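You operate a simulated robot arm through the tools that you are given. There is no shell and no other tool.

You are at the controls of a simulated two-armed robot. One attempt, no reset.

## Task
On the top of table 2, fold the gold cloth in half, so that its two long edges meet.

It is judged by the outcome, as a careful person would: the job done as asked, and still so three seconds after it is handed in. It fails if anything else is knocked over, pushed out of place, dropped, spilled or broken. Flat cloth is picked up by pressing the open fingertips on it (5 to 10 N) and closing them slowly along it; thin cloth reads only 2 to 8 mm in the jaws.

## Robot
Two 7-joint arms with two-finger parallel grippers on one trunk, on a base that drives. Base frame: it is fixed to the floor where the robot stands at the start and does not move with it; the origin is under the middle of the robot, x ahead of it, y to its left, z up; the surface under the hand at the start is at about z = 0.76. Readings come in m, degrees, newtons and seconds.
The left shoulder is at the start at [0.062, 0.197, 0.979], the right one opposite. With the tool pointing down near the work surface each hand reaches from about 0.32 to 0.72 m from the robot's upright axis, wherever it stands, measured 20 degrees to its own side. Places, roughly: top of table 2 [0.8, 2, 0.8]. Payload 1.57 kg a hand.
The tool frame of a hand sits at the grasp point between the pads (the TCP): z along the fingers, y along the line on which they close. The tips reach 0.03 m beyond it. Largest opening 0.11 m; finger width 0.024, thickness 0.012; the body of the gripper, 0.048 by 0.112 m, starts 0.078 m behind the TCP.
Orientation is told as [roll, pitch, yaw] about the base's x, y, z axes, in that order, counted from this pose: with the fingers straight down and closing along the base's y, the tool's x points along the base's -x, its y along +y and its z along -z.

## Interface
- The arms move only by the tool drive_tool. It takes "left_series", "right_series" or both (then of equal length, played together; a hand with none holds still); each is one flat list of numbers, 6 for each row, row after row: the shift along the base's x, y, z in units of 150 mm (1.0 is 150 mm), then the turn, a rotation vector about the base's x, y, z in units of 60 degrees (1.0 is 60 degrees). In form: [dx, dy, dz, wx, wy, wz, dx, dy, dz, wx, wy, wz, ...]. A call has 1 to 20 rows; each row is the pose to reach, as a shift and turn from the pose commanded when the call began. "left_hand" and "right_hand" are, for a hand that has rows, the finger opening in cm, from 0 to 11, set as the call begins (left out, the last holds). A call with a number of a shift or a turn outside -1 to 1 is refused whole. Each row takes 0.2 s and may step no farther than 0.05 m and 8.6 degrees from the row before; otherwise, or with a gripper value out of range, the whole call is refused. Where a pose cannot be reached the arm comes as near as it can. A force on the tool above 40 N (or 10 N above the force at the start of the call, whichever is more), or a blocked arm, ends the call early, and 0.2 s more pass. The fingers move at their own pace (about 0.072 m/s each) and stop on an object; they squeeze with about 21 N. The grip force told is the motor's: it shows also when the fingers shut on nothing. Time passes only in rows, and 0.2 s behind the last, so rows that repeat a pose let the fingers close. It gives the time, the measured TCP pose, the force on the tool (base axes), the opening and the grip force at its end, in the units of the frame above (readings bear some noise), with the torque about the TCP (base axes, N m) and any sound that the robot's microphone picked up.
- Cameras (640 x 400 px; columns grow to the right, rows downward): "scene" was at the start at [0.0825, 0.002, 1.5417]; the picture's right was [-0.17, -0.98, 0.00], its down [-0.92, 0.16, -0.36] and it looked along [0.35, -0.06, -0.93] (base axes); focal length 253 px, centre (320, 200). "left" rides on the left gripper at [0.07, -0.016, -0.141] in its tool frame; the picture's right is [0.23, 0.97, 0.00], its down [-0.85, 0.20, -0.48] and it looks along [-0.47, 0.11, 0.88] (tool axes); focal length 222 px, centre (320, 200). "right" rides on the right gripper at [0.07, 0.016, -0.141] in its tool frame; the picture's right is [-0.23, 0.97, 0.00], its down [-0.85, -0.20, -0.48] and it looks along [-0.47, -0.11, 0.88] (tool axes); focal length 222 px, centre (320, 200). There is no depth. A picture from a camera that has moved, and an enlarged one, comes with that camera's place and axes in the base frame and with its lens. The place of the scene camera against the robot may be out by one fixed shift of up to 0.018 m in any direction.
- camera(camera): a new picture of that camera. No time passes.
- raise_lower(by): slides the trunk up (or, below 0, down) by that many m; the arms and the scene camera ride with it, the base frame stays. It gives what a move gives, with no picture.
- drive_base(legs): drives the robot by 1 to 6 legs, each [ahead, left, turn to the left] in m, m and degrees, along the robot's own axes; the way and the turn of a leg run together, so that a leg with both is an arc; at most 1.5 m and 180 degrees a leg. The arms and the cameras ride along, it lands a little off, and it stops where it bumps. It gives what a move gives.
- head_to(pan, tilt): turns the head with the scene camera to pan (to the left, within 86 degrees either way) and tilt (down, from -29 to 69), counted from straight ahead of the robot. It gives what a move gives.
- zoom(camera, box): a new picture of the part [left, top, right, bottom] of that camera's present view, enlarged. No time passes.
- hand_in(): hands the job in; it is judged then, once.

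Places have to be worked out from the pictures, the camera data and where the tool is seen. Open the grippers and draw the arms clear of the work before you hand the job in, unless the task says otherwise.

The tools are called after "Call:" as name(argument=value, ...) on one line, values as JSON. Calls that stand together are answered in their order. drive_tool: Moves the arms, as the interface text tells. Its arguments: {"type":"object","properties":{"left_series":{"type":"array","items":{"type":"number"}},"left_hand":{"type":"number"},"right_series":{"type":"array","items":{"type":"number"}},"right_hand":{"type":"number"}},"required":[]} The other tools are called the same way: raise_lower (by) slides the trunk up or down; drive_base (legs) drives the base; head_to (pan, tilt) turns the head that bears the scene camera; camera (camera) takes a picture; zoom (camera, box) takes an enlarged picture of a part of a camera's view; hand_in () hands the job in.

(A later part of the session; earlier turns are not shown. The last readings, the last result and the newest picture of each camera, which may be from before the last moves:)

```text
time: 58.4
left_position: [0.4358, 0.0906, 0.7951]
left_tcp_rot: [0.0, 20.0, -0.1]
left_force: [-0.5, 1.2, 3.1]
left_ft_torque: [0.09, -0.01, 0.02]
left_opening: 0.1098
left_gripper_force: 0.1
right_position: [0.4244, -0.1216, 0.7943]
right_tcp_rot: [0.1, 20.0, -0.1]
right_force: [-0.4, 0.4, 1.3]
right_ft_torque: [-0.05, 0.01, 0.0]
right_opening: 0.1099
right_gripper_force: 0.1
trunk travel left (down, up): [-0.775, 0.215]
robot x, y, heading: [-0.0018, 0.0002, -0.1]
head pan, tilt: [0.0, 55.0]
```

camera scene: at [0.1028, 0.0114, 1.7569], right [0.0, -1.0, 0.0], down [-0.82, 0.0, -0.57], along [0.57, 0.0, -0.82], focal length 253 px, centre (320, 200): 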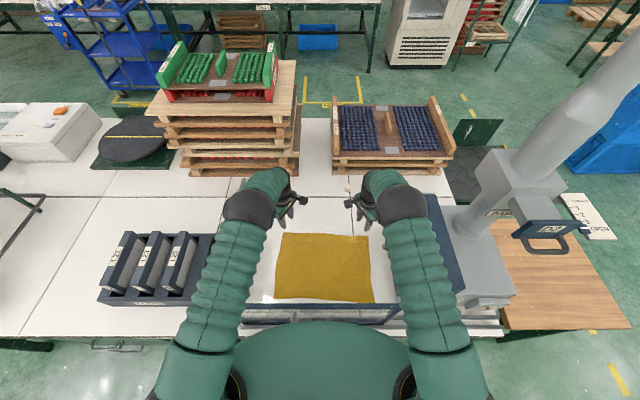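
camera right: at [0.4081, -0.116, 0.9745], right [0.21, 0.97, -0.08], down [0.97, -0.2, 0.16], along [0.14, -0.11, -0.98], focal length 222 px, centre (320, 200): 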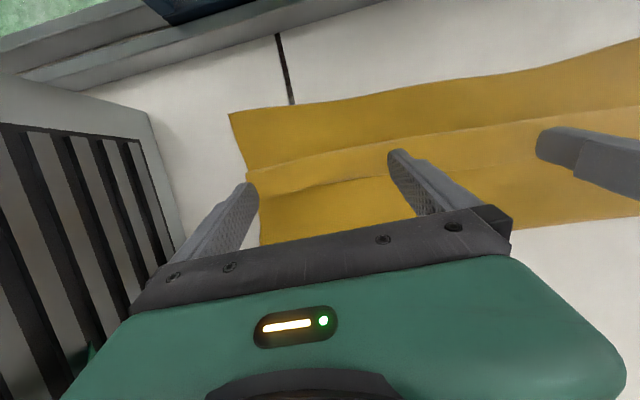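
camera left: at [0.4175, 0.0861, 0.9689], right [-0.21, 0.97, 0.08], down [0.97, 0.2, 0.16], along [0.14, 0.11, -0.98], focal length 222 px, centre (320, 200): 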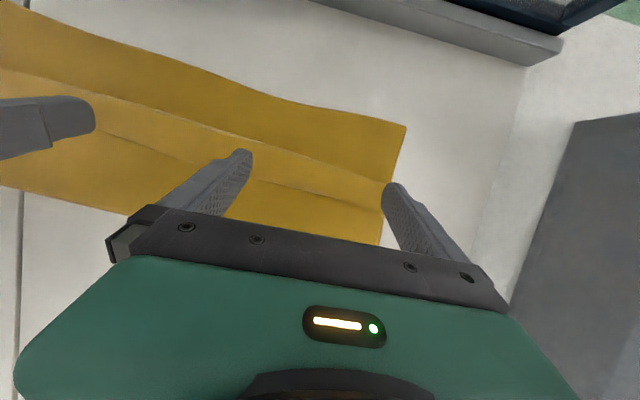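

Light contact on both (3 N, 1–2 N). I press a touch more and brush 2 cm toward the near edge, then look.

Call:
drive_tool(left_series=[0, 0, -0.004, 0, 0, 0, -0.035, 0, -0.004, 0, 0, 0, -0.07, 0, -0.004, 0, 0, 0, -0.105, 0, -0.004, 0, 0, 0, -0.14, 0, -0.004, 0, 0, 0], right_series=[0, 0, -0.008, 0, 0, 0, -0.035, 0, -0.008, 0, 0, 0, -0.07, 0, -0.008, 0, 0, 0, -0.105, 0, -0.008, 0, 0, 0, -0.14, 0, -0.008, 0, 0, 0])

Call:
zoom(camera="left", box=[100, 60, 450, 260])

Call:
zoom(camera="right", box=[190, 60, 540, 260])

Call:
zoom(camera="scene", box=[260, 255, 390, 325])

```text
time: 59.6
left_position: [0.4166, 0.091, 0.7952]
left_tcp_rot: [0.0, 19.8, 0.0]
left_force: [1.6, 0.9, 6.9]
left_ft_torque: [-0.02, -0.11, -0.05]
left_opening: 0.1097
left_gripper_force: 0.1
right_position: [0.4024, -0.1221, 0.7956]
right_tcp_rot: [0.0, 19.9, 0.0]
right_force: [4.8, -0.3, 19.1]
right_ft_torque: [-0.17, -0.18, 0.03]
right_opening: 0.1099
right_gripper_force: 0.0
trunk travel left (down, up): [-0.775, 0.215]
robot x, y, heading: [-0.0011, 0.0001, -0.2]
head pan, tilt: [0.0, 55.0]
```

```text
1.83 times, centred on (275, 160) of left
camera zoom: at [0.3978, 0.0748, 0.9509], right [-0.21, 0.97, 0.08], down [0.97, 0.2, 0.16], along [0.14, 0.11, -0.98], focal length 406 px, centre (402, 273)
```

zoom: 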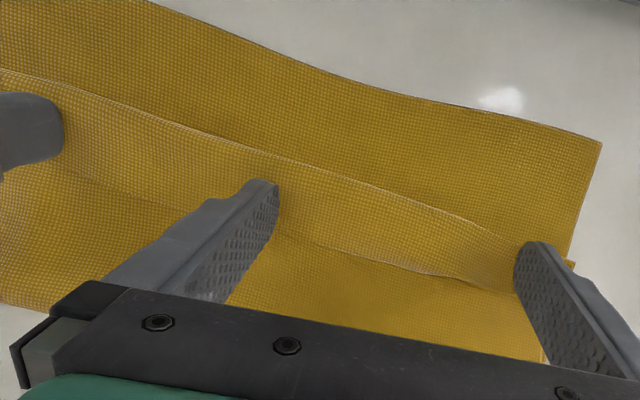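

```text
1.83 times, centred on (365, 160) of right
camera zoom: at [0.3846, -0.1041, 0.9518], right [0.21, 0.97, -0.08], down [0.97, -0.2, 0.16], along [0.14, -0.11, -0.98], focal length 406 px, centre (238, 273)
```

zoom: 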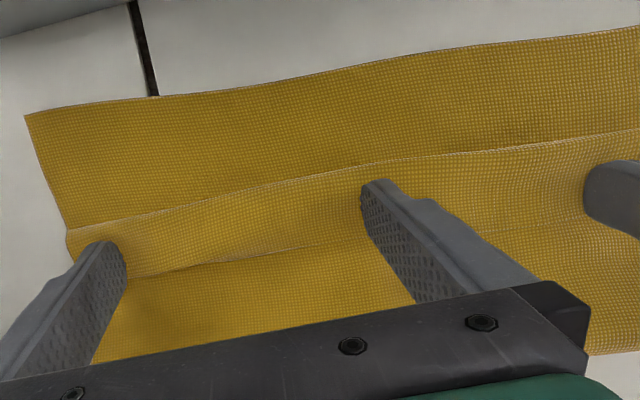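

```text
4.92 times, centred on (325, 290) of scene
camera zoom: at [0.0988, 0.0124, 1.7575], right [0.0, -1.0, 0.0], down [-0.82, 0.0, -0.57], along [0.57, 0.0, -0.82], focal length 1247 px, centre (295, -243)
```

zoom: 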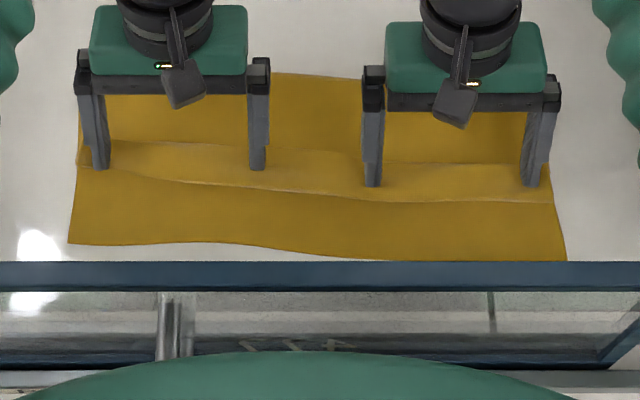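

The whole stack slid together 2 cm (near edge now ≈0.339/0.324) without unrolling. I'll pin the folded layers near the fold with the right hand so only the turned-back strip can slide when the left brushes it; first I move the right hand to the pinning spot.

Call:
drive_tool(left_series=[0, 0, 0.05, 0, 0, 0, 0, 0, 0.1, 0, 0, 0, 0, 0, 0.1, 0, 0, 0, 0, 0, 0.1, 0, 0, 0, 0, 0, 0.1, 0, 0, 0, 0, 0, 0.1, 0, 0, 0], right_series=[0, 0, 0.1, 0, 0, 0, 0.05, 0.1, 0.2, 0, 0, 0, 0.15, 0.2, 0.2, 0, 0, 0, 0.25, 0.35, 0.2, 0, 0, 0, 0.28, 0.4, 0.1, 0, 0, 0, 0.28, 0.4, 0.04, 0, 0, 0])

Call:
camera(camera="left")

Call:
camera(camera="right")

Call:
zoom(camera="scene", box=[240, 225, 410, 325])

```text
time: 61.0
left_position: [0.4165, 0.0917, 0.8087]
left_tcp_rot: [0.0, 20.0, 0.0]
left_force: [0.1, -0.1, -0.1]
left_ft_torque: [0.0, 0.01, 0.03]
left_opening: 0.1101
left_gripper_force: 0.0
right_position: [0.4445, -0.0615, 0.7987]
right_tcp_rot: [0.0, 20.0, -0.1]
right_force: [-0.5, 0.2, 0.5]
right_ft_torque: [0.02, -0.02, 0.01]
right_opening: 0.11
right_gripper_force: 0.1
trunk travel left (down, up): [-0.775, 0.215]
robot x, y, heading: [0.001, 0.0023, -0.1]
head pan, tilt: [0.0, 55.0]
```

```text
taken
camera left: at [0.399, 0.0745, 0.9646], right [-0.21, 0.97, 0.08], down [0.97, 0.2, 0.16], along [0.14, 0.11, -0.98], focal length 222 px, centre (320, 200)
```

left: 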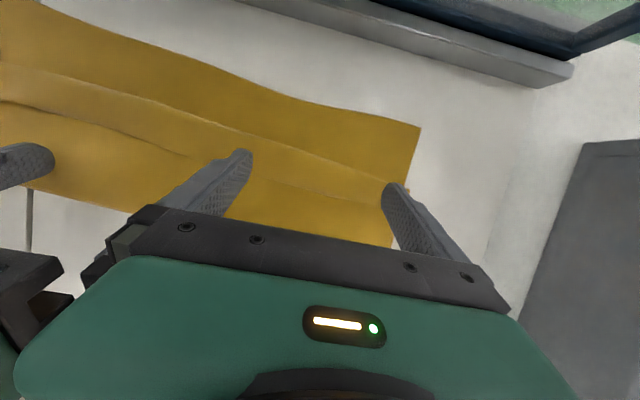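

```text
taken
camera right: at [0.4278, -0.0446, 0.9564], right [0.21, 0.97, -0.08], down [0.97, -0.2, 0.16], along [0.14, -0.11, -0.98], focal length 222 px, centre (320, 200)
```

right: 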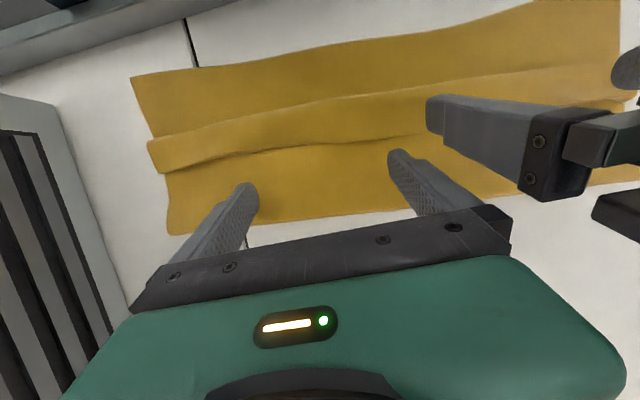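

```text
3.76 times, centred on (325, 275) of scene
camera zoom: at [0.1021, 0.0117, 1.757], right [0.0, -1.0, 0.0], down [-0.82, 0.0, -0.57], along [0.57, 0.0, -0.82], focal length 954 px, centre (301, -82)
```

zoom: 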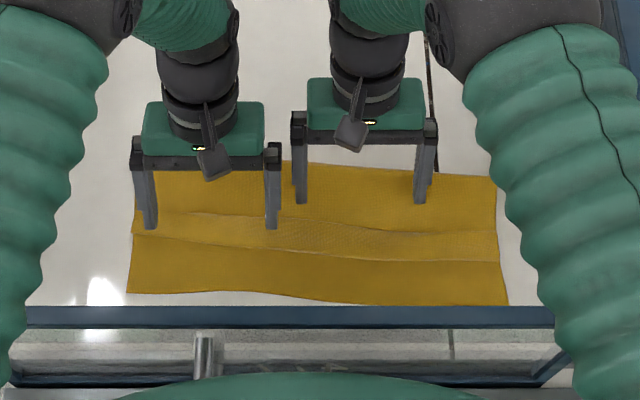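

Hands are placed without interfering. Right presses down as the pin, left returns to light contact on the strip.

Call:
drive_tool(left_series=[0, 0, -0.04, 0, 0, 0, 0, 0, -0.075, 0, 0, 0, 0, 0, -0.085, 0, 0, 0], right_series=[0, 0, -0.02, 0, 0, 0, 0, 0, -0.035, 0, 0, 0, 0, 0, -0.042, 0, 0, 0])

```text
time: 61.8
left_position: [0.4145, 0.0908, 0.7965]
left_tcp_rot: [0.0, 19.8, 0.1]
left_force: [0.1, -0.1, 0.1]
left_ft_torque: [0.02, 0.01, -0.02]
left_opening: 0.1098
left_gripper_force: 0.1
right_position: [0.4455, -0.0632, 0.7948]
right_tcp_rot: [0.0, 19.9, 0.0]
right_force: [-1.4, -1.3, 3.8]
right_ft_torque: [-0.01, -0.01, 0.01]
right_opening: 0.1099
right_gripper_force: 0.0
trunk travel left (down, up): [-0.775, 0.215]
robot x, y, heading: [-0.0015, 0.0019, 0.2]
head pan, tilt: [0.0, 55.0]
```

I press the right further for a firm pin and bring the left into light contact.

Call:
drive_tool(left_series=[0, 0, -0.006, 0, 0, 0, 0, 0, -0.012, 0, 0, 0], right_series=[0, 0, -0.01, 0, 0, 0, 0, 0, -0.018, 0, 0, 0])

```text
time: 62.4
left_position: [0.4135, 0.0904, 0.7971]
left_tcp_rot: [0.0, 19.9, -0.1]
left_force: [0.2, -0.2, 0.4]
left_ft_torque: [-0.01, -0.02, 0.01]
left_opening: 0.1099
left_gripper_force: 0.0
right_position: [0.4446, -0.0606, 0.7936]
right_tcp_rot: [0.0, 19.8, 0.0]
right_force: [1.3, -5.4, 31.2]
right_ft_torque: [-0.18, -0.04, 0.02]
right_opening: 0.1099
right_gripper_force: 0.1
trunk travel left (down, up): [-0.775, 0.215]
robot x, y, heading: [0.0013, 0.0008, -0.0]
head pan, tilt: [0.0, 55.0]
```

Pin force is 31 N, a bit high; I ease it slightly and lower the left to touch.

Call:
drive_tool(left_series=[0, 0, -0.006, 0, 0, 0, 0, 0, -0.012, 0, 0, 0], right_series=[0, 0, 0.005, 0, 0, 0, 0, 0, 0.008, 0, 0, 0])

```text
time: 63.0
left_position: [0.414, 0.0908, 0.7944]
left_tcp_rot: [0.0, 19.8, 0.0]
left_force: [0.2, -0.8, 21.8]
left_ft_torque: [-0.24, 0.0, 0.06]
left_opening: 0.1098
left_gripper_force: 0.1
right_position: [0.4444, -0.0624, 0.7933]
right_tcp_rot: [0.1, 19.7, 0.0]
right_force: [3.8, -2.7, 17.0]
right_ft_torque: [-0.33, -0.17, 0.02]
right_opening: 0.1104
right_gripper_force: 0.1
trunk travel left (down, up): [-0.775, 0.215]
robot x, y, heading: [0.0015, 0.001, -0.1]
head pan, tilt: [0.0, 55.0]
```

Left now 22 N; I ease it about 1.5 mm while brushing 2 cm toward the near edge with the right pinning.

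Call:
drive_tool(left_series=[-0.005, 0, 0.01, 0, 0, 0, -0.035, 0, 0.01, 0, 0, 0, -0.07, 0, 0.01, 0, 0, 0, -0.105, 0, 0.01, 0, 0, 0, -0.14, 0, 0.01, 0, 0, 0])

Call:
zoom(camera="left", box=[100, 60, 450, 260])

Call:
zoom(camera="right", box=[120, 0, 640, 260])

Call:
zoom(camera="scene", box=[240, 225, 410, 325])

```text
time: 64.2
left_position: [0.3925, 0.0905, 0.7949]
left_tcp_rot: [0.0, 19.8, -0.1]
left_force: [1.1, 0.4, 1.5]
left_ft_torque: [0.0, -0.04, 0.03]
left_opening: 0.1098
left_gripper_force: 0.1
right_position: [0.445, -0.0616, 0.7939]
right_tcp_rot: [0.0, 19.8, -0.1]
right_force: [1.8, -3.3, 28.4]
right_ft_torque: [-0.09, -0.09, 0.06]
right_opening: 0.1102
right_gripper_force: 0.0
trunk travel left (down, up): [-0.775, 0.215]
robot x, y, heading: [0.0007, -0.0014, -0.0]
head pan, tilt: [0.0, 55.0]
```

```text
1.83 times, centred on (275, 160) of left
camera zoom: at [0.3745, 0.0744, 0.9514], right [-0.21, 0.97, 0.08], down [0.97, 0.2, 0.16], along [0.14, 0.11, -0.98], focal length 406 px, centre (402, 273)
```

zoom: 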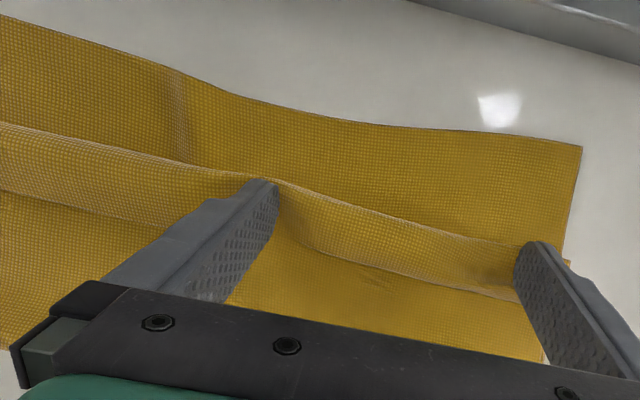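

```text
1.23 times, centred on (380, 130) of right
camera zoom: at [0.4266, -0.0448, 0.9508], right [0.21, 0.97, -0.08], down [0.97, -0.2, 0.16], along [0.14, -0.11, -0.98], focal length 273 px, centre (246, 286)
```

zoom: 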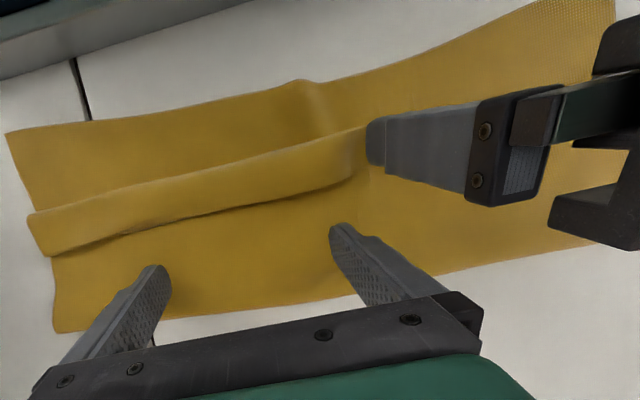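

```text
3.76 times, centred on (325, 275) of scene
camera zoom: at [0.0967, 0.0113, 1.7575], right [0.0, -1.0, 0.0], down [-0.82, 0.0, -0.57], along [0.57, 0.0, -0.82], focal length 954 px, centre (301, -82)
```

zoom: 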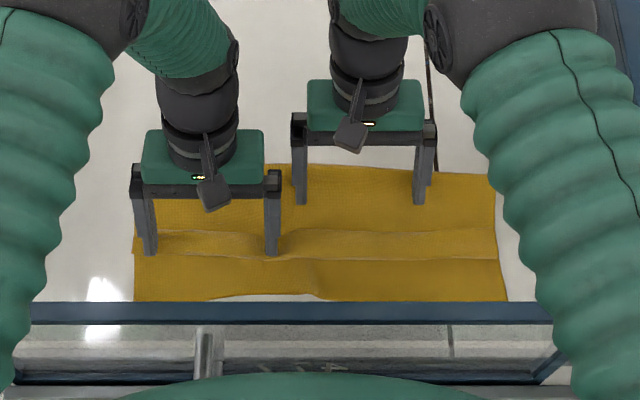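

Layers stick together and just shear, so brushing won't unroll the strip. New plan: lift clear, yaw the hands again, pinch the roll from both sides, unfold the cloth flat, and re-fold with only a few millimetres of edge in the jaws. First I lift and turn.

Call:
drive_tool(left_series=[0.05, 0, 0.2, 0, -0.12, 0, 0.1, 0.05, 0.45, 0, -0.24, 0, 0.15, 0.1, 0.7, 0, -0.333, 0, 0.15, 0.2, 0.85, 0, -0.333, 0, 0.15, 0.2, 0.85, 0, -0.333, 0], right_series=[0, 0, 0.2, 0, -0.12, 0, 0, -0.1, 0.45, 0, -0.24, 0, 0, -0.25, 0.7, 0, -0.333, 0, 0, -0.45, 0.85, 0, -0.333, 0, 0, -0.45, 0.85, 0, -0.333, 0], left_hand=6, right_hand=6)

Call:
drive_tool(left_series=[0, 0, 0, 0, 0, 0.125, 0, 0, 0, 0, 0, 0.25, 0, 0, 0, 0, 0, 0.375, 0, 0, 0, 0, 0, 0.5, 0, 0, 0, 0, 0, 0.625, 0, 0, 0, 0, 0, 0.75, 0, 0, 0, 0, 0, 0.875, 0, 0, 0, 0, 0, 1.0, 0, 0, 0, 0, 0, 1.0], right_series=[0, -0.05, 0, 0, 0, -0.125, 0, -0.1, 0, 0, 0, -0.25, 0, -0.15, 0, 0, 0, -0.375, 0, -0.2, 0, 0, 0, -0.5, 0, -0.2, 0, 0, 0, -0.625, 0, -0.2, 0, 0, 0, -0.75, 0, -0.2, 0, 0, 0, -0.875, 0, -0.2, 0, 0, 0, -1.0, 0, -0.2, 0, 0, 0, -1.0])

Call:
drive_tool(left_series=[0, 0, 0, 0, 0, 0.12, 0, 0, 0, 0, 0, 0.24, 0, 0, 0, 0, 0, 0.36, 0, 0, 0, 0, 0, 0.45, 0, 0, 0, 0, 0, 0.45], right_series=[0, 0, 0, 0, 0, -0.14, 0, 0, 0, 0, 0, -0.28, 0, 0, 0, 0, 0, -0.42, 0, 0, 0, 0, 0, -0.53, 0, 0, 0, 0, 0, -0.53])

Call:
camera(camera="left")

Call:
camera(camera="right")

Call:
zoom(camera="scene", box=[240, 225, 410, 325])

```text
time: 65.4
left_position: [0.4163, 0.1193, 0.9232]
left_tcp_rot: [-0.1, 0.1, 0.0]
left_force: [0.4, -0.4, -0.4]
left_ft_torque: [0.0, 0.0, 0.02]
left_opening: 0.06
left_gripper_force: 0.1
right_position: [0.4434, -0.1303, 0.9213]
right_tcp_rot: [0.0, 0.0, 0.0]
right_force: [-0.3, -0.1, -0.3]
right_ft_torque: [0.0, -0.01, 0.04]
right_opening: 0.0602
right_gripper_force: 0.0
trunk travel left (down, up): [-0.775, 0.215]
robot x, y, heading: [0.0006, 0.0011, 0.2]
head pan, tilt: [0.0, 55.0]
```

```text
time: 67.4
left_position: [0.4156, 0.1208, 0.9205]
left_tcp_rot: [0.1, -0.1, 60.1]
left_force: [-0.5, -0.4, -0.4]
left_ft_torque: [0.02, 0.04, 0.04]
left_opening: 0.0599
left_gripper_force: 0.1
right_position: [0.444, -0.1592, 0.9205]
right_tcp_rot: [-0.2, 0.0, -60.1]
right_force: [0.4, -0.2, 0.4]
right_ft_torque: [0.02, -0.04, 0.01]
right_opening: 0.0598
right_gripper_force: 0.1
trunk travel left (down, up): [-0.775, 0.215]
robot x, y, heading: [-0.0016, 0.0007, 0.1]
head pan, tilt: [0.0, 55.0]
```

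```text
time: 68.6
left_position: [0.417, 0.121, 0.9214]
left_tcp_rot: [0.1, -0.1, 87.0]
left_force: [-0.3, -0.7, -0.7]
left_ft_torque: [0.0, -0.01, 0.04]
left_opening: 0.0598
left_gripper_force: 0.0
right_position: [0.4459, -0.1595, 0.9182]
right_tcp_rot: [-0.2, -0.1, -91.8]
right_force: [0.0, -0.5, -0.4]
right_ft_torque: [-0.03, -0.01, -0.02]
right_opening: 0.0599
right_gripper_force: 0.2
trunk travel left (down, up): [-0.775, 0.215]
robot x, y, heading: [0.0018, -0.0001, -0.2]
head pan, tilt: [0.0, 55.0]
```

```text
taken
camera left: at [0.4296, 0.0501, 1.0621], right [-0.98, -0.18, 0.0], down [-0.15, 0.86, 0.48], along [-0.09, 0.47, -0.88], focal length 222 px, centre (320, 200)
```

left: 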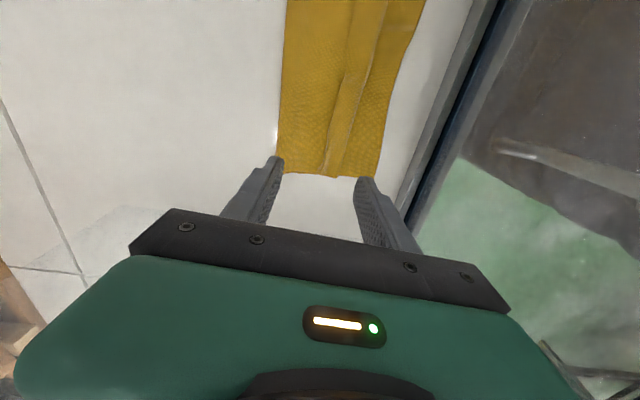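

```text
taken
camera right: at [0.4633, -0.0899, 1.0609], right [0.97, -0.26, 0.0], down [-0.23, -0.85, 0.48], along [-0.13, -0.46, -0.88], focal length 222 px, centre (320, 200)
```

right: 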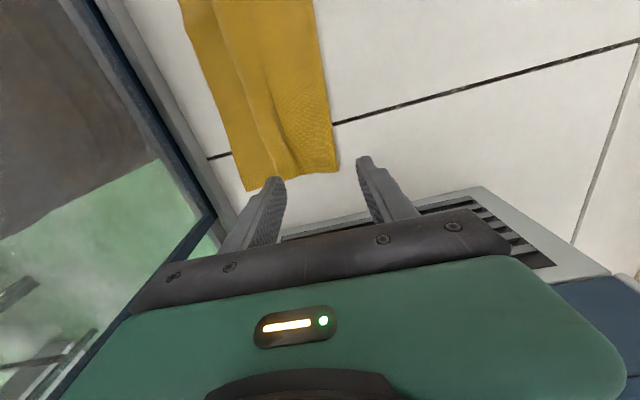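

```text
3.76 times, centred on (325, 275) of scene
camera zoom: at [0.1009, 0.0114, 1.7571], right [0.0, -1.0, 0.0], down [-0.82, 0.0, -0.57], along [0.57, 0.0, -0.82], focal length 954 px, centre (301, -82)
```

zoom: 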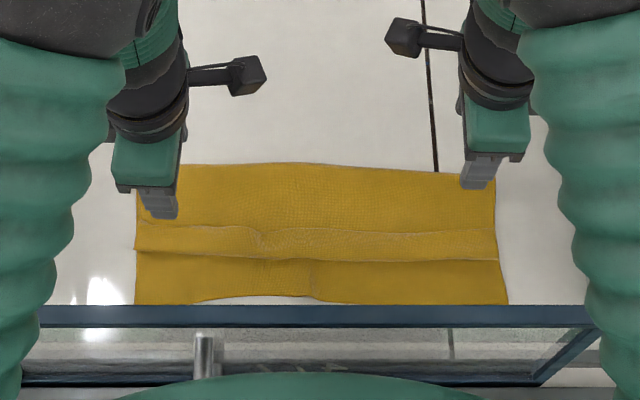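

The roll sits at x≈0.376–0.400 on the left and 0.365–0.397 on the right. I lower the hands astride the roll with 6 cm opening.

Call:
drive_tool(left_series=[-0.08, 0.05, -0.1, 0, 0, 0, -0.16, 0.1, -0.2, 0, 0, 0, -0.193, 0.127, -0.4, 0, 0, 0, -0.193, 0.127, -0.6, 0, 0, 0, -0.193, 0.127, -0.8, 0, 0, 0, -0.193, 0.127, -0.8, 0, 0, 0], right_series=[-0.15, -0.01, -0.05, 0, 0, 0, -0.3, -0.02, -0.15, 0, 0, 0, -0.44, -0.037, -0.35, 0, 0, 0, -0.44, -0.037, -0.55, 0, 0, 0, -0.44, -0.037, -0.78, 0, 0, 0, -0.44, -0.037, -0.78, 0, 0, 0])

Call:
zoom(camera="left", box=[200, 60, 480, 240])

Call:
zoom(camera="right", box=[160, 60, 440, 240])

```text
time: 70.0
left_position: [0.3883, 0.1432, 0.8039]
left_tcp_rot: [0.1, -0.1, 87.0]
left_force: [1.0, -0.9, -0.2]
left_ft_torque: [0.05, -0.04, 0.01]
left_opening: 0.06
left_gripper_force: 0.0
right_position: [0.379, -0.1637, 0.8041]
right_tcp_rot: [0.0, 0.0, -91.7]
right_force: [0.6, 0.5, -0.8]
right_ft_torque: [-0.03, 0.01, 0.01]
right_opening: 0.0599
right_gripper_force: 0.0
trunk travel left (down, up): [-0.775, 0.215]
robot x, y, heading: [0.0016, 0.0002, 0.0]
head pan, tilt: [0.0, 55.0]
```

```text
2.22 times, centred on (340, 150) of left
camera zoom: at [0.401, 0.0714, 0.9453], right [-0.98, -0.18, 0.0], down [-0.15, 0.86, 0.48], along [-0.08, 0.47, -0.88], focal length 494 px, centre (276, 311)
```

zoom: 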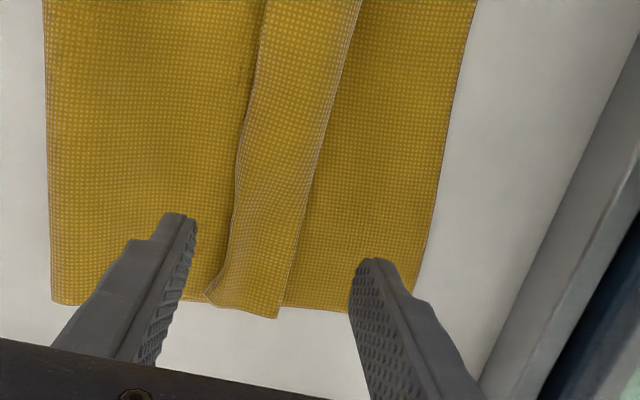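

```text
2.22 times, centred on (300, 150) of right
camera zoom: at [0.3971, -0.0932, 0.9467], right [0.97, -0.26, 0.0], down [-0.23, -0.85, 0.48], along [-0.12, -0.46, -0.88], focal length 494 px, centre (364, 311)
```

zoom: 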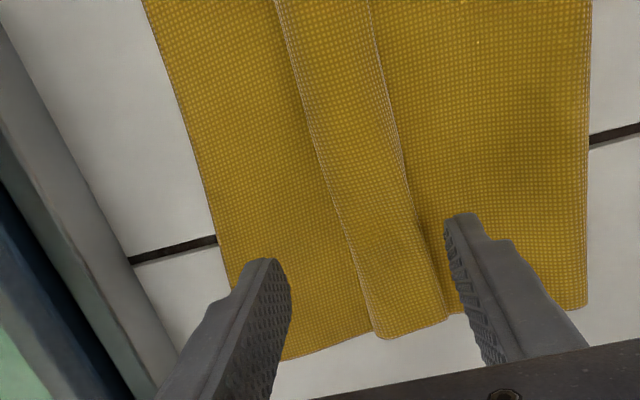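

The strip lies between the fingers on both sides. I lower to just above the under-layers and close gently around the roll.

Call:
drive_tool(left_series=[0, 0, -0.03, 0, 0, 0, 0, 0, -0.053, 0, 0, 0, 0, 0, -0.053, 0, 0, 0], right_series=[0, 0, -0.03, 0, 0, 0, 0, 0, -0.053, 0, 0, 0, 0, 0, -0.053, 0, 0, 0], left_hand=4, right_hand=4.4)

Call:
drive_tool(left_series=[0, 0, 0, 0, 0, 0, 0, 0, 0, 0, 0, 0], right_series=[0, 0, 0, 0, 0, 0, 0, 0, 0, 0, 0, 0], left_hand=2.5, right_hand=2.8)

Call:
zoom(camera="left", box=[200, 60, 480, 240])

Call:
zoom(camera="right", box=[160, 60, 440, 240])

```text
time: 70.8
left_position: [0.3895, 0.1404, 0.7958]
left_tcp_rot: [0.1, -0.1, 87.0]
left_force: [-0.3, -0.8, 1.4]
left_ft_torque: [0.01, 0.03, -0.03]
left_opening: 0.0398
left_gripper_force: 0.1
right_position: [0.3795, -0.1645, 0.7963]
right_tcp_rot: [0.0, -0.2, -91.8]
right_force: [0.1, 1.1, 1.5]
right_ft_torque: [0.02, -0.01, 0.0]
right_opening: 0.0442
right_gripper_force: 0.0
trunk travel left (down, up): [-0.775, 0.215]
robot x, y, heading: [0.0011, 0.0028, -0.1]
head pan, tilt: [0.0, 55.0]
```

```text
time: 71.4
left_position: [0.3897, 0.1399, 0.7943]
left_tcp_rot: [0.1, -0.1, 86.9]
left_force: [0.2, -0.6, 0.2]
left_ft_torque: [0.01, -0.02, -0.02]
left_opening: 0.0248
left_gripper_force: 0.1
right_position: [0.3801, -0.1654, 0.795]
right_tcp_rot: [-0.1, -0.1, -91.8]
right_force: [-1.1, 0.2, -0.4]
right_ft_torque: [-0.01, -0.02, 0.01]
right_opening: 0.0279
right_gripper_force: 0.0
trunk travel left (down, up): [-0.775, 0.215]
robot x, y, heading: [-0.0009, 0.0023, -0.0]
head pan, tilt: [0.0, 55.0]
```

```text
2.22 times, centred on (340, 150) of left
camera zoom: at [0.4013, 0.0698, 0.9359], right [-0.98, -0.18, 0.0], down [-0.15, 0.86, 0.48], along [-0.09, 0.47, -0.88], focal length 494 px, centre (276, 311)
```

zoom: 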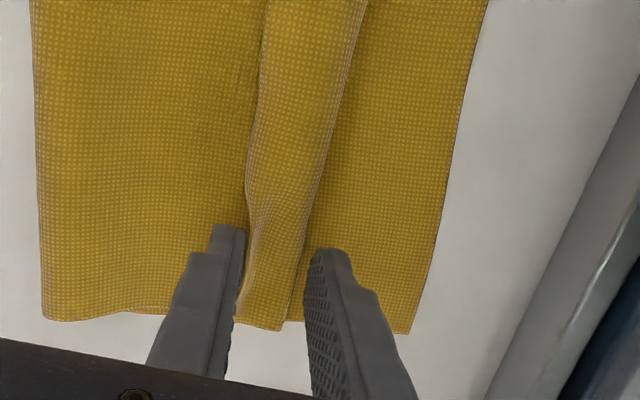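

```text
2.22 times, centred on (300, 150) of right
camera zoom: at [0.3978, -0.0947, 0.9374], right [0.97, -0.26, 0.0], down [-0.23, -0.85, 0.48], along [-0.12, -0.46, -0.88], focal length 494 px, centre (364, 311)
```

zoom: 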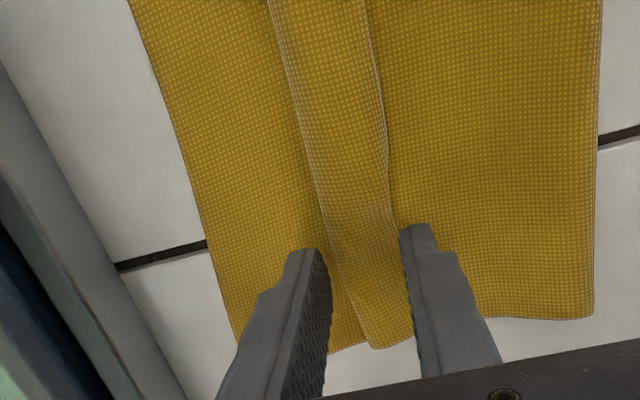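

With no vertical force the +x fingers are pushing the strip's free edge up rather than sliding the stack. I look closer at how the strip is standing.

Call:
zoom(camera="left", box=[280, 120, 380, 215])

Call:
zoom(camera="right", box=[260, 120, 360, 215])

Call:
zoom(camera="scene", box=[260, 265, 390, 325])

```text
4.21 times, centred on (330, 168) of left
camera zoom: at [0.4013, 0.0698, 0.9359], right [-0.98, -0.18, 0.0], down [-0.15, 0.86, 0.48], along [-0.09, 0.47, -0.88], focal length 935 px, centre (278, 337)
```

zoom: 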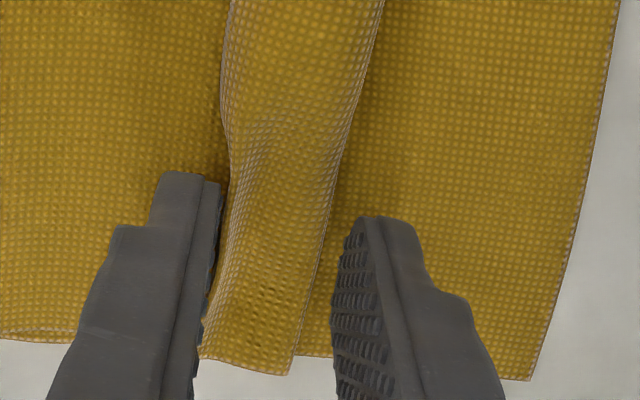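

```text
4.21 times, centred on (310, 168) of right
camera zoom: at [0.3978, -0.0947, 0.9374], right [0.97, -0.26, 0.0], down [-0.23, -0.85, 0.48], along [-0.12, -0.46, -0.88], focal length 935 px, centre (362, 337)
```

zoom: 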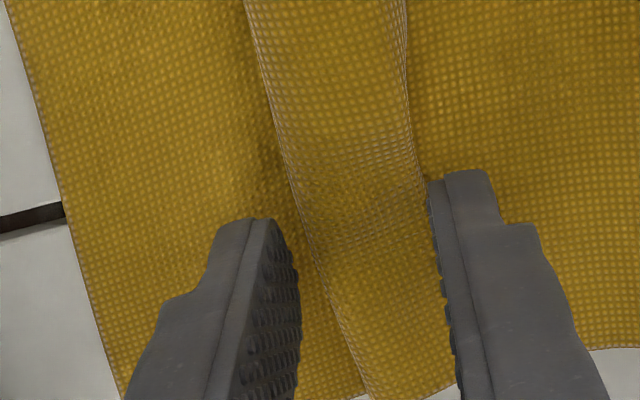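

```text
4.92 times, centred on (325, 295) of scene
camera zoom: at [0.1009, 0.0114, 1.7571], right [0.0, -1.0, 0.0], down [-0.82, 0.0, -0.57], along [0.57, 0.0, -0.82], focal length 1247 px, centre (295, -268)
```

zoom: 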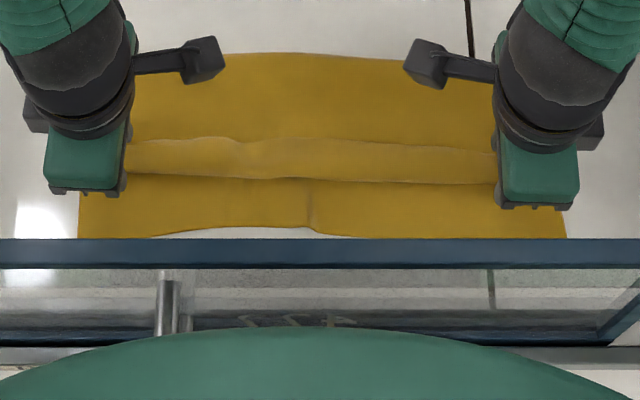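

The strip's make-up (free edge on which side) is ambiguous. I open, lift a few centimetres and look closely at its ends.

Call:
drive_tool(left_series=[0, 0, 0, 0, 0, 0, 0, 0, 0, 0, 0, 0, 0, 0, 0.15, 0, 0, 0, 0.1, 0, 0.3, 0, 0, 0, 0.25, 0.1, 0.3, 0, 0, 0, 0.25, 0.1, 0.3, 0, 0, 0], right_series=[0, 0, 0, 0, 0, 0, 0, 0, 0, 0, 0, 0, 0, 0, 0.15, 0, 0, 0, 0.1, 0, 0.3, 0, 0, 0, 0.25, -0.1, 0.3, 0, 0, 0, 0.25, -0.1, 0.3, 0, 0, 0], left_hand=6, right_hand=6)

Call:
zoom(camera="left", box=[290, 20, 430, 180])

Call:
zoom(camera="right", box=[200, 20, 340, 190])

```text
time: 72.8
left_position: [0.4261, 0.1549, 0.841]
left_tcp_rot: [0.0, -0.1, 87.0]
left_force: [0.4, -0.3, -0.1]
left_ft_torque: [0.0, -0.02, 0.03]
left_opening: 0.0599
left_gripper_force: 0.0
right_position: [0.4169, -0.1793, 0.8406]
right_tcp_rot: [-0.1, -0.1, -91.8]
right_force: [-0.5, 0.0, 0.0]
right_ft_torque: [-0.02, 0.0, 0.04]
right_opening: 0.0602
right_gripper_force: 0.0
trunk travel left (down, up): [-0.775, 0.215]
robot x, y, heading: [0.0017, 0.0043, 0.1]
head pan, tilt: [0.0, 55.0]
```

```text
2.50 times, centred on (360, 100) of left
camera zoom: at [0.4379, 0.0855, 0.9817], right [-0.98, -0.18, 0.0], down [-0.15, 0.86, 0.48], along [-0.08, 0.47, -0.88], focal length 555 px, centre (220, 450)
```

zoom: 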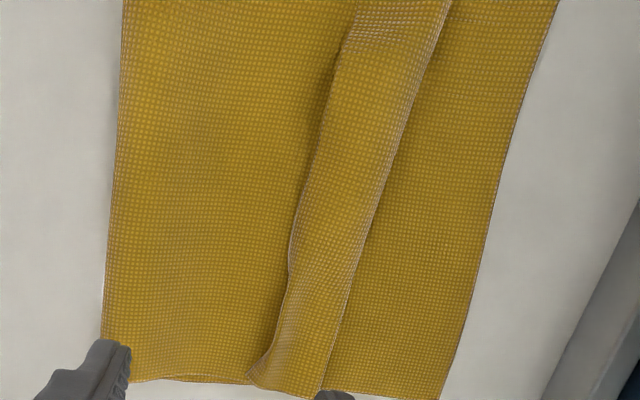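

```text
2.35 times, centred on (270, 105) of right
camera zoom: at [0.4356, -0.1089, 0.9822], right [0.97, -0.26, 0.0], down [-0.23, -0.85, 0.48], along [-0.12, -0.46, -0.88], focal length 523 px, centre (438, 424)
```

zoom: 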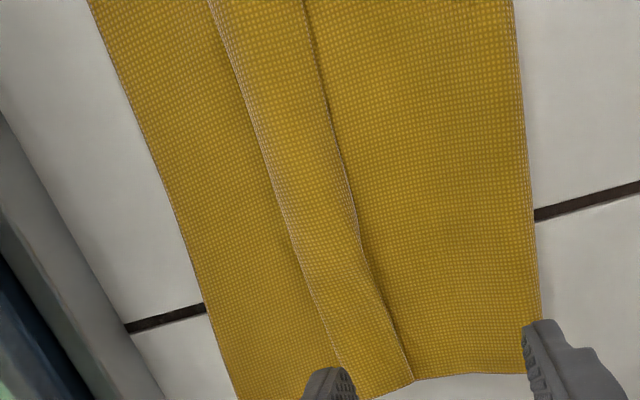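

Now it is clear: free edge on the +x side (left x≈0.407, right x≈0.399), slightly lifted, roll on the −x side. I'll use the closed fingers, tilted −10°, as a scoop from behind that edge.

Call:
drive_tool(left_series=[0, -0.03, 0, 0, -0.08, 0, -0.02, -0.07, -0.05, 0, -0.167, 0, -0.04, -0.1, -0.15, 0, -0.167, 0, -0.04, -0.1, -0.25, 0, -0.167, 0, -0.04, -0.1, -0.25, 0, -0.167, 0], right_series=[0, 0.03, 0, 0, -0.08, 0, -0.02, 0.07, -0.05, 0, -0.167, 0, -0.033, 0.095, -0.15, 0, -0.167, 0, -0.033, 0.095, -0.25, 0, -0.167, 0, -0.033, 0.095, -0.25, 0, -0.167, 0], left_hand=0, right_hand=0)

Call:
zoom(camera="left", box=[230, 60, 430, 220])

Call:
zoom(camera="right", box=[210, 60, 410, 220])

```text
time: 74.0
left_position: [0.4208, 0.1406, 0.8001]
left_tcp_rot: [-10.0, -0.6, 87.2]
left_force: [0.2, -0.3, 0.0]
left_ft_torque: [0.0, -0.03, -0.02]
left_opening: 0.0
left_gripper_force: 21.0
right_position: [0.412, -0.1667, 0.8056]
right_tcp_rot: [10.0, 0.2, -91.8]
right_force: [-0.5, 0.2, -0.3]
right_ft_torque: [-0.01, -0.04, 0.03]
right_opening: 0.0001
right_gripper_force: 21.3
trunk travel left (down, up): [-0.775, 0.215]
robot x, y, heading: [0.0007, 0.0002, 0.0]
head pan, tilt: [0.0, 55.0]
```

```text
2.50 times, centred on (330, 140) of left
camera zoom: at [0.4078, 0.0701, 0.9413], right [-0.97, -0.18, -0.17], down [-0.24, 0.86, 0.45], along [0.07, 0.47, -0.88], focal length 555 px, centre (295, 350)
```

zoom: 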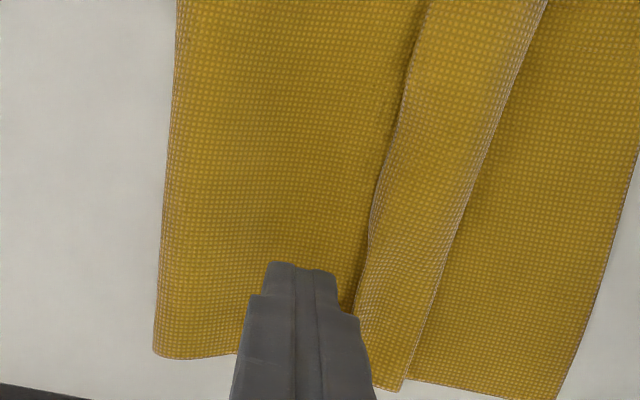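

```text
2.50 times, centred on (310, 140) of right
camera zoom: at [0.4049, -0.0969, 0.9481], right [0.95, -0.26, 0.17], down [-0.31, -0.85, 0.43], along [0.03, -0.46, -0.89], focal length 555 px, centre (345, 350)
```

zoom: 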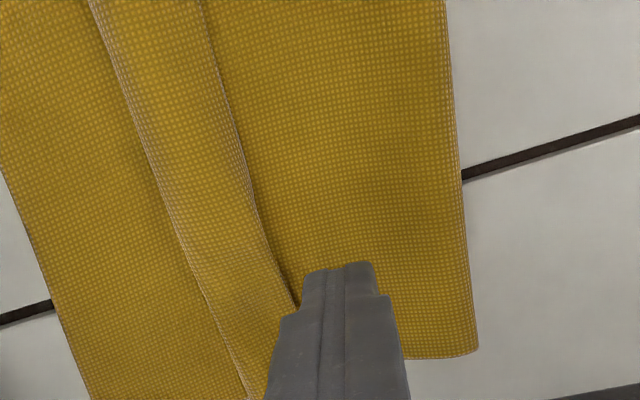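

The closed fingertips sit right behind the free edge. I lower to brush height and push 2.5 cm toward −x, then look.

Call:
drive_tool(left_series=[0, 0, -0.015, 0, 0, 0, 0, 0, -0.03, 0, 0, 0, -0.04, 0, -0.03, 0, 0, 0, -0.08, 0, -0.03, 0, 0, 0, -0.12, 0, -0.03, 0, 0, 0, -0.16, 0, -0.03, 0, 0, 0], right_series=[0, 0, -0.03, 0, 0, 0, 0, 0, -0.064, 0, 0, 0, -0.04, 0, -0.064, 0, 0, 0, -0.08, 0, -0.064, 0, 0, 0, -0.12, 0, -0.064, 0, 0, 0, -0.16, 0, -0.064, 0, 0, 0])

Call:
zoom(camera="left", box=[230, 60, 430, 220])

Call:
zoom(camera="right", box=[210, 60, 410, 220])

```text
time: 75.4
left_position: [0.3963, 0.1399, 0.7958]
left_tcp_rot: [-10.0, -0.5, 87.0]
left_force: [-0.9, 0.0, -0.5]
left_ft_torque: [0.0, 0.02, 0.02]
left_opening: 0.0
left_gripper_force: 21.0
right_position: [0.3895, -0.1656, 0.7926]
right_tcp_rot: [10.2, 0.2, -91.8]
right_force: [4.4, -1.3, 18.6]
right_ft_torque: [0.02, -0.02, 0.01]
right_opening: 0.0
right_gripper_force: 21.3
trunk travel left (down, up): [-0.775, 0.215]
robot x, y, heading: [-0.0022, -0.0012, -0.1]
head pan, tilt: [0.0, 55.0]
```

```text
2.50 times, centred on (330, 140) of left
camera zoom: at [0.3831, 0.0692, 0.9384], right [-0.97, -0.18, -0.17], down [-0.24, 0.86, 0.44], along [0.07, 0.47, -0.88], focal length 555 px, centre (295, 350)
```

zoom: 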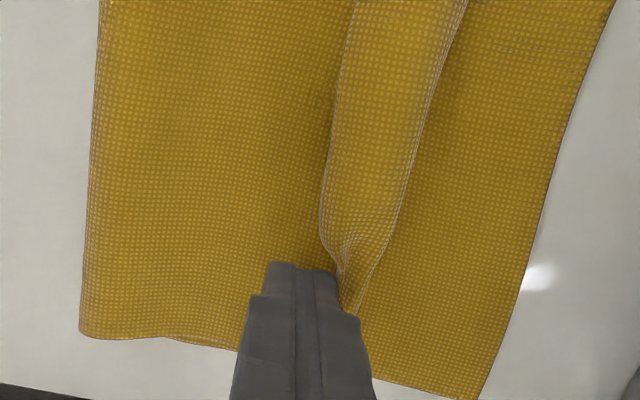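

```text
2.50 times, centred on (310, 140) of right
camera zoom: at [0.3821, -0.0956, 0.9357], right [0.95, -0.26, 0.17], down [-0.31, -0.85, 0.43], along [0.03, -0.46, -0.89], focal length 555 px, centre (345, 350)
```

zoom: 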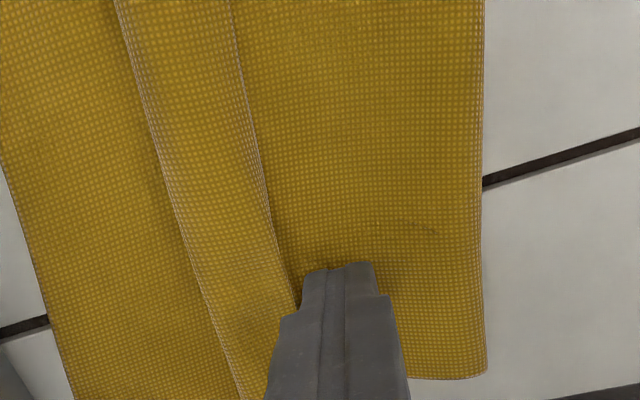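

The left scoop works — the strip is being flipped up at near-zero force; the right pressed too hard and dragged. I raise the right ~3 mm and continue pushing both.

Call:
drive_tool(left_series=[-0.03, 0, 0, 0, 0, 0, -0.06, 0, 0, 0, 0, 0, -0.09, 0, 0, 0, 0, 0, -0.12, 0, 0.005, 0, 0, 0, -0.15, 0, 0.005, 0, 0, 0], right_series=[0, 0, 0.02, 0, 0, 0, -0.03, 0, 0.022, 0, 0, 0, -0.06, 0, 0.022, 0, 0, 0, -0.09, 0, 0.022, 0, 0, 0, -0.12, 0, 0.022, 0, 0, 0])

Call:
zoom(camera="left", box=[230, 60, 430, 220])

Call:
zoom(camera="right", box=[210, 60, 410, 220])

Call:
zoom(camera="scene", box=[260, 265, 390, 325])

```text
time: 76.6
left_position: [0.3721, 0.1394, 0.7984]
left_tcp_rot: [-9.8, -0.7, 87.1]
left_force: [0.5, -0.4, 0.3]
left_ft_torque: [-0.01, 0.0, 0.03]
left_opening: 0.0001
left_gripper_force: 21.1
right_position: [0.3704, -0.1661, 0.7963]
right_tcp_rot: [9.9, 0.4, -91.8]
right_force: [0.9, -0.1, 0.2]
right_ft_torque: [0.02, 0.0, 0.0]
right_opening: 0.0
right_gripper_force: 20.6
trunk travel left (down, up): [-0.775, 0.215]
robot x, y, heading: [0.0001, 0.0006, -0.0]
head pan, tilt: [0.0, 55.0]
```

```text
2.50 times, centred on (330, 140) of left
camera zoom: at [0.3596, 0.0695, 0.9392], right [-0.97, -0.18, -0.17], down [-0.24, 0.86, 0.45], along [0.07, 0.47, -0.88], focal length 555 px, centre (295, 350)
```

zoom: 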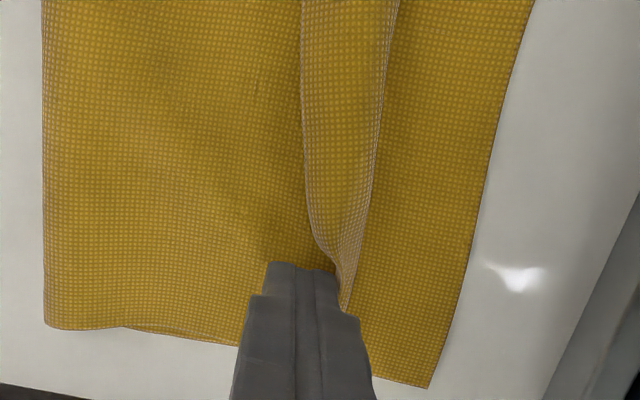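

```text
2.50 times, centred on (310, 140) of right
camera zoom: at [0.3635, -0.0958, 0.9387], right [0.95, -0.26, 0.17], down [-0.31, -0.85, 0.43], along [0.03, -0.46, -0.89], focal length 555 px, centre (345, 350)
```

zoom: 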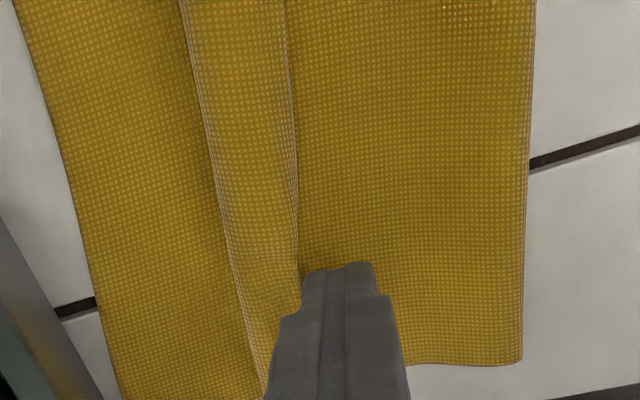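

```text
4.92 times, centred on (325, 295) of scene
camera zoom: at [0.1005, 0.0113, 1.7571], right [0.0, -1.0, 0.0], down [-0.82, 0.0, -0.57], along [0.57, 0.0, -0.82], focal length 1247 px, centre (295, -268)
```

zoom: 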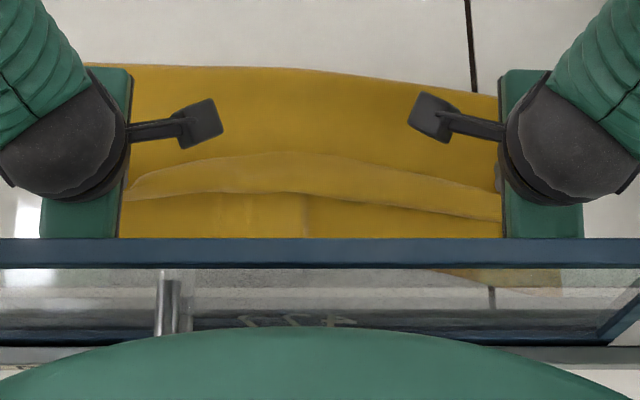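

The strip is standing at the left finger, but the right side of the stack has been dragged close to the track (near edge ≈0.297). I lift, press on the folded layers further back, and slide the stack +x for more room, squaring it as I go.

Call:
drive_tool(left_series=[0, 0, 0.1, 0, 0, 0, 0.05, 0, 0.2, 0, 0, 0, 0.2, -0.05, 0.2, 0, 0, 0, 0.32, -0.1, 0.15, 0, 0, 0, 0.32, -0.1, 0.03, 0, 0, 0, 0.32, -0.1, 0.01, 0, 0, 0], right_series=[0, 0, 0.1, 0, 0, 0, 0.05, 0, 0.2, 0, 0, 0, 0.15, 0.05, 0.2, 0, 0, 0, 0.2, 0.1, 0.15, 0, 0, 0, 0.2, 0.1, 0.03, 0, 0, 0, 0.2, 0.1, 0.01, 0, 0, 0])

Call:
drive_tool(left_series=[0, 0, -0.012, 0, 0, 0, 0, 0, -0.024, 0, 0, 0], right_series=[0, 0, -0.012, 0, 0, 0, 0, 0, -0.018, 0, 0, 0])

```text
time: 78.0
left_position: [0.4231, 0.1227, 0.7995]
left_tcp_rot: [-9.9, -0.6, 87.0]
left_force: [0.3, 0.4, -0.1]
left_ft_torque: [-0.04, -0.01, -0.03]
left_opening: 0.0001
left_gripper_force: 21.0
right_position: [0.4005, -0.1507, 0.7985]
right_tcp_rot: [10.1, 0.4, -91.9]
right_force: [-0.9, 0.4, 0.3]
right_ft_torque: [0.0, 0.0, 0.02]
right_opening: 0.0001
right_gripper_force: 21.1
trunk travel left (down, up): [-0.775, 0.215]
robot x, y, heading: [0.0003, -0.0001, 0.0]
head pan, tilt: [0.0, 55.0]
```

```text
time: 78.6
left_position: [0.4207, 0.1238, 0.7955]
left_tcp_rot: [-10.0, -0.6, 87.0]
left_force: [-0.5, 0.1, -0.8]
left_ft_torque: [-0.02, 0.02, 0.0]
left_opening: 0.0
left_gripper_force: 21.1
right_position: [0.4015, -0.1491, 0.7945]
right_tcp_rot: [10.0, 0.3, -91.8]
right_force: [0.1, 0.1, -0.2]
right_ft_torque: [-0.02, 0.03, -0.01]
right_opening: 0.0
right_gripper_force: 21.1
trunk travel left (down, up): [-0.775, 0.215]
robot x, y, heading: [0.001, 0.0017, 0.0]
head pan, tilt: [0.0, 55.0]
```

No contact yet; I step down further to get a firm hold on the layers.

Call:
drive_tool(left_series=[0, 0, -0.01, 0, 0, 0, 0, 0, -0.02, 0, 0, 0], right_series=[0, 0, -0.008, 0, 0, 0, 0, 0, -0.015, 0, 0, 0])

```text
time: 79.2
left_position: [0.4205, 0.1238, 0.7935]
left_tcp_rot: [-10.0, -0.6, 87.1]
left_force: [-0.6, 0.2, 0.2]
left_ft_torque: [0.0, 0.02, 0.0]
left_opening: 0.0
left_gripper_force: 21.1
right_position: [0.4003, -0.1499, 0.7924]
right_tcp_rot: [10.0, 0.4, -91.8]
right_force: [-0.3, 1.2, 4.3]
right_ft_torque: [0.04, 0.02, 0.04]
right_opening: 0.0
right_gripper_force: 20.8
trunk travel left (down, up): [-0.775, 0.215]
robot x, y, heading: [0.0039, -0.0013, -0.2]
head pan, tilt: [0.0, 55.0]
```

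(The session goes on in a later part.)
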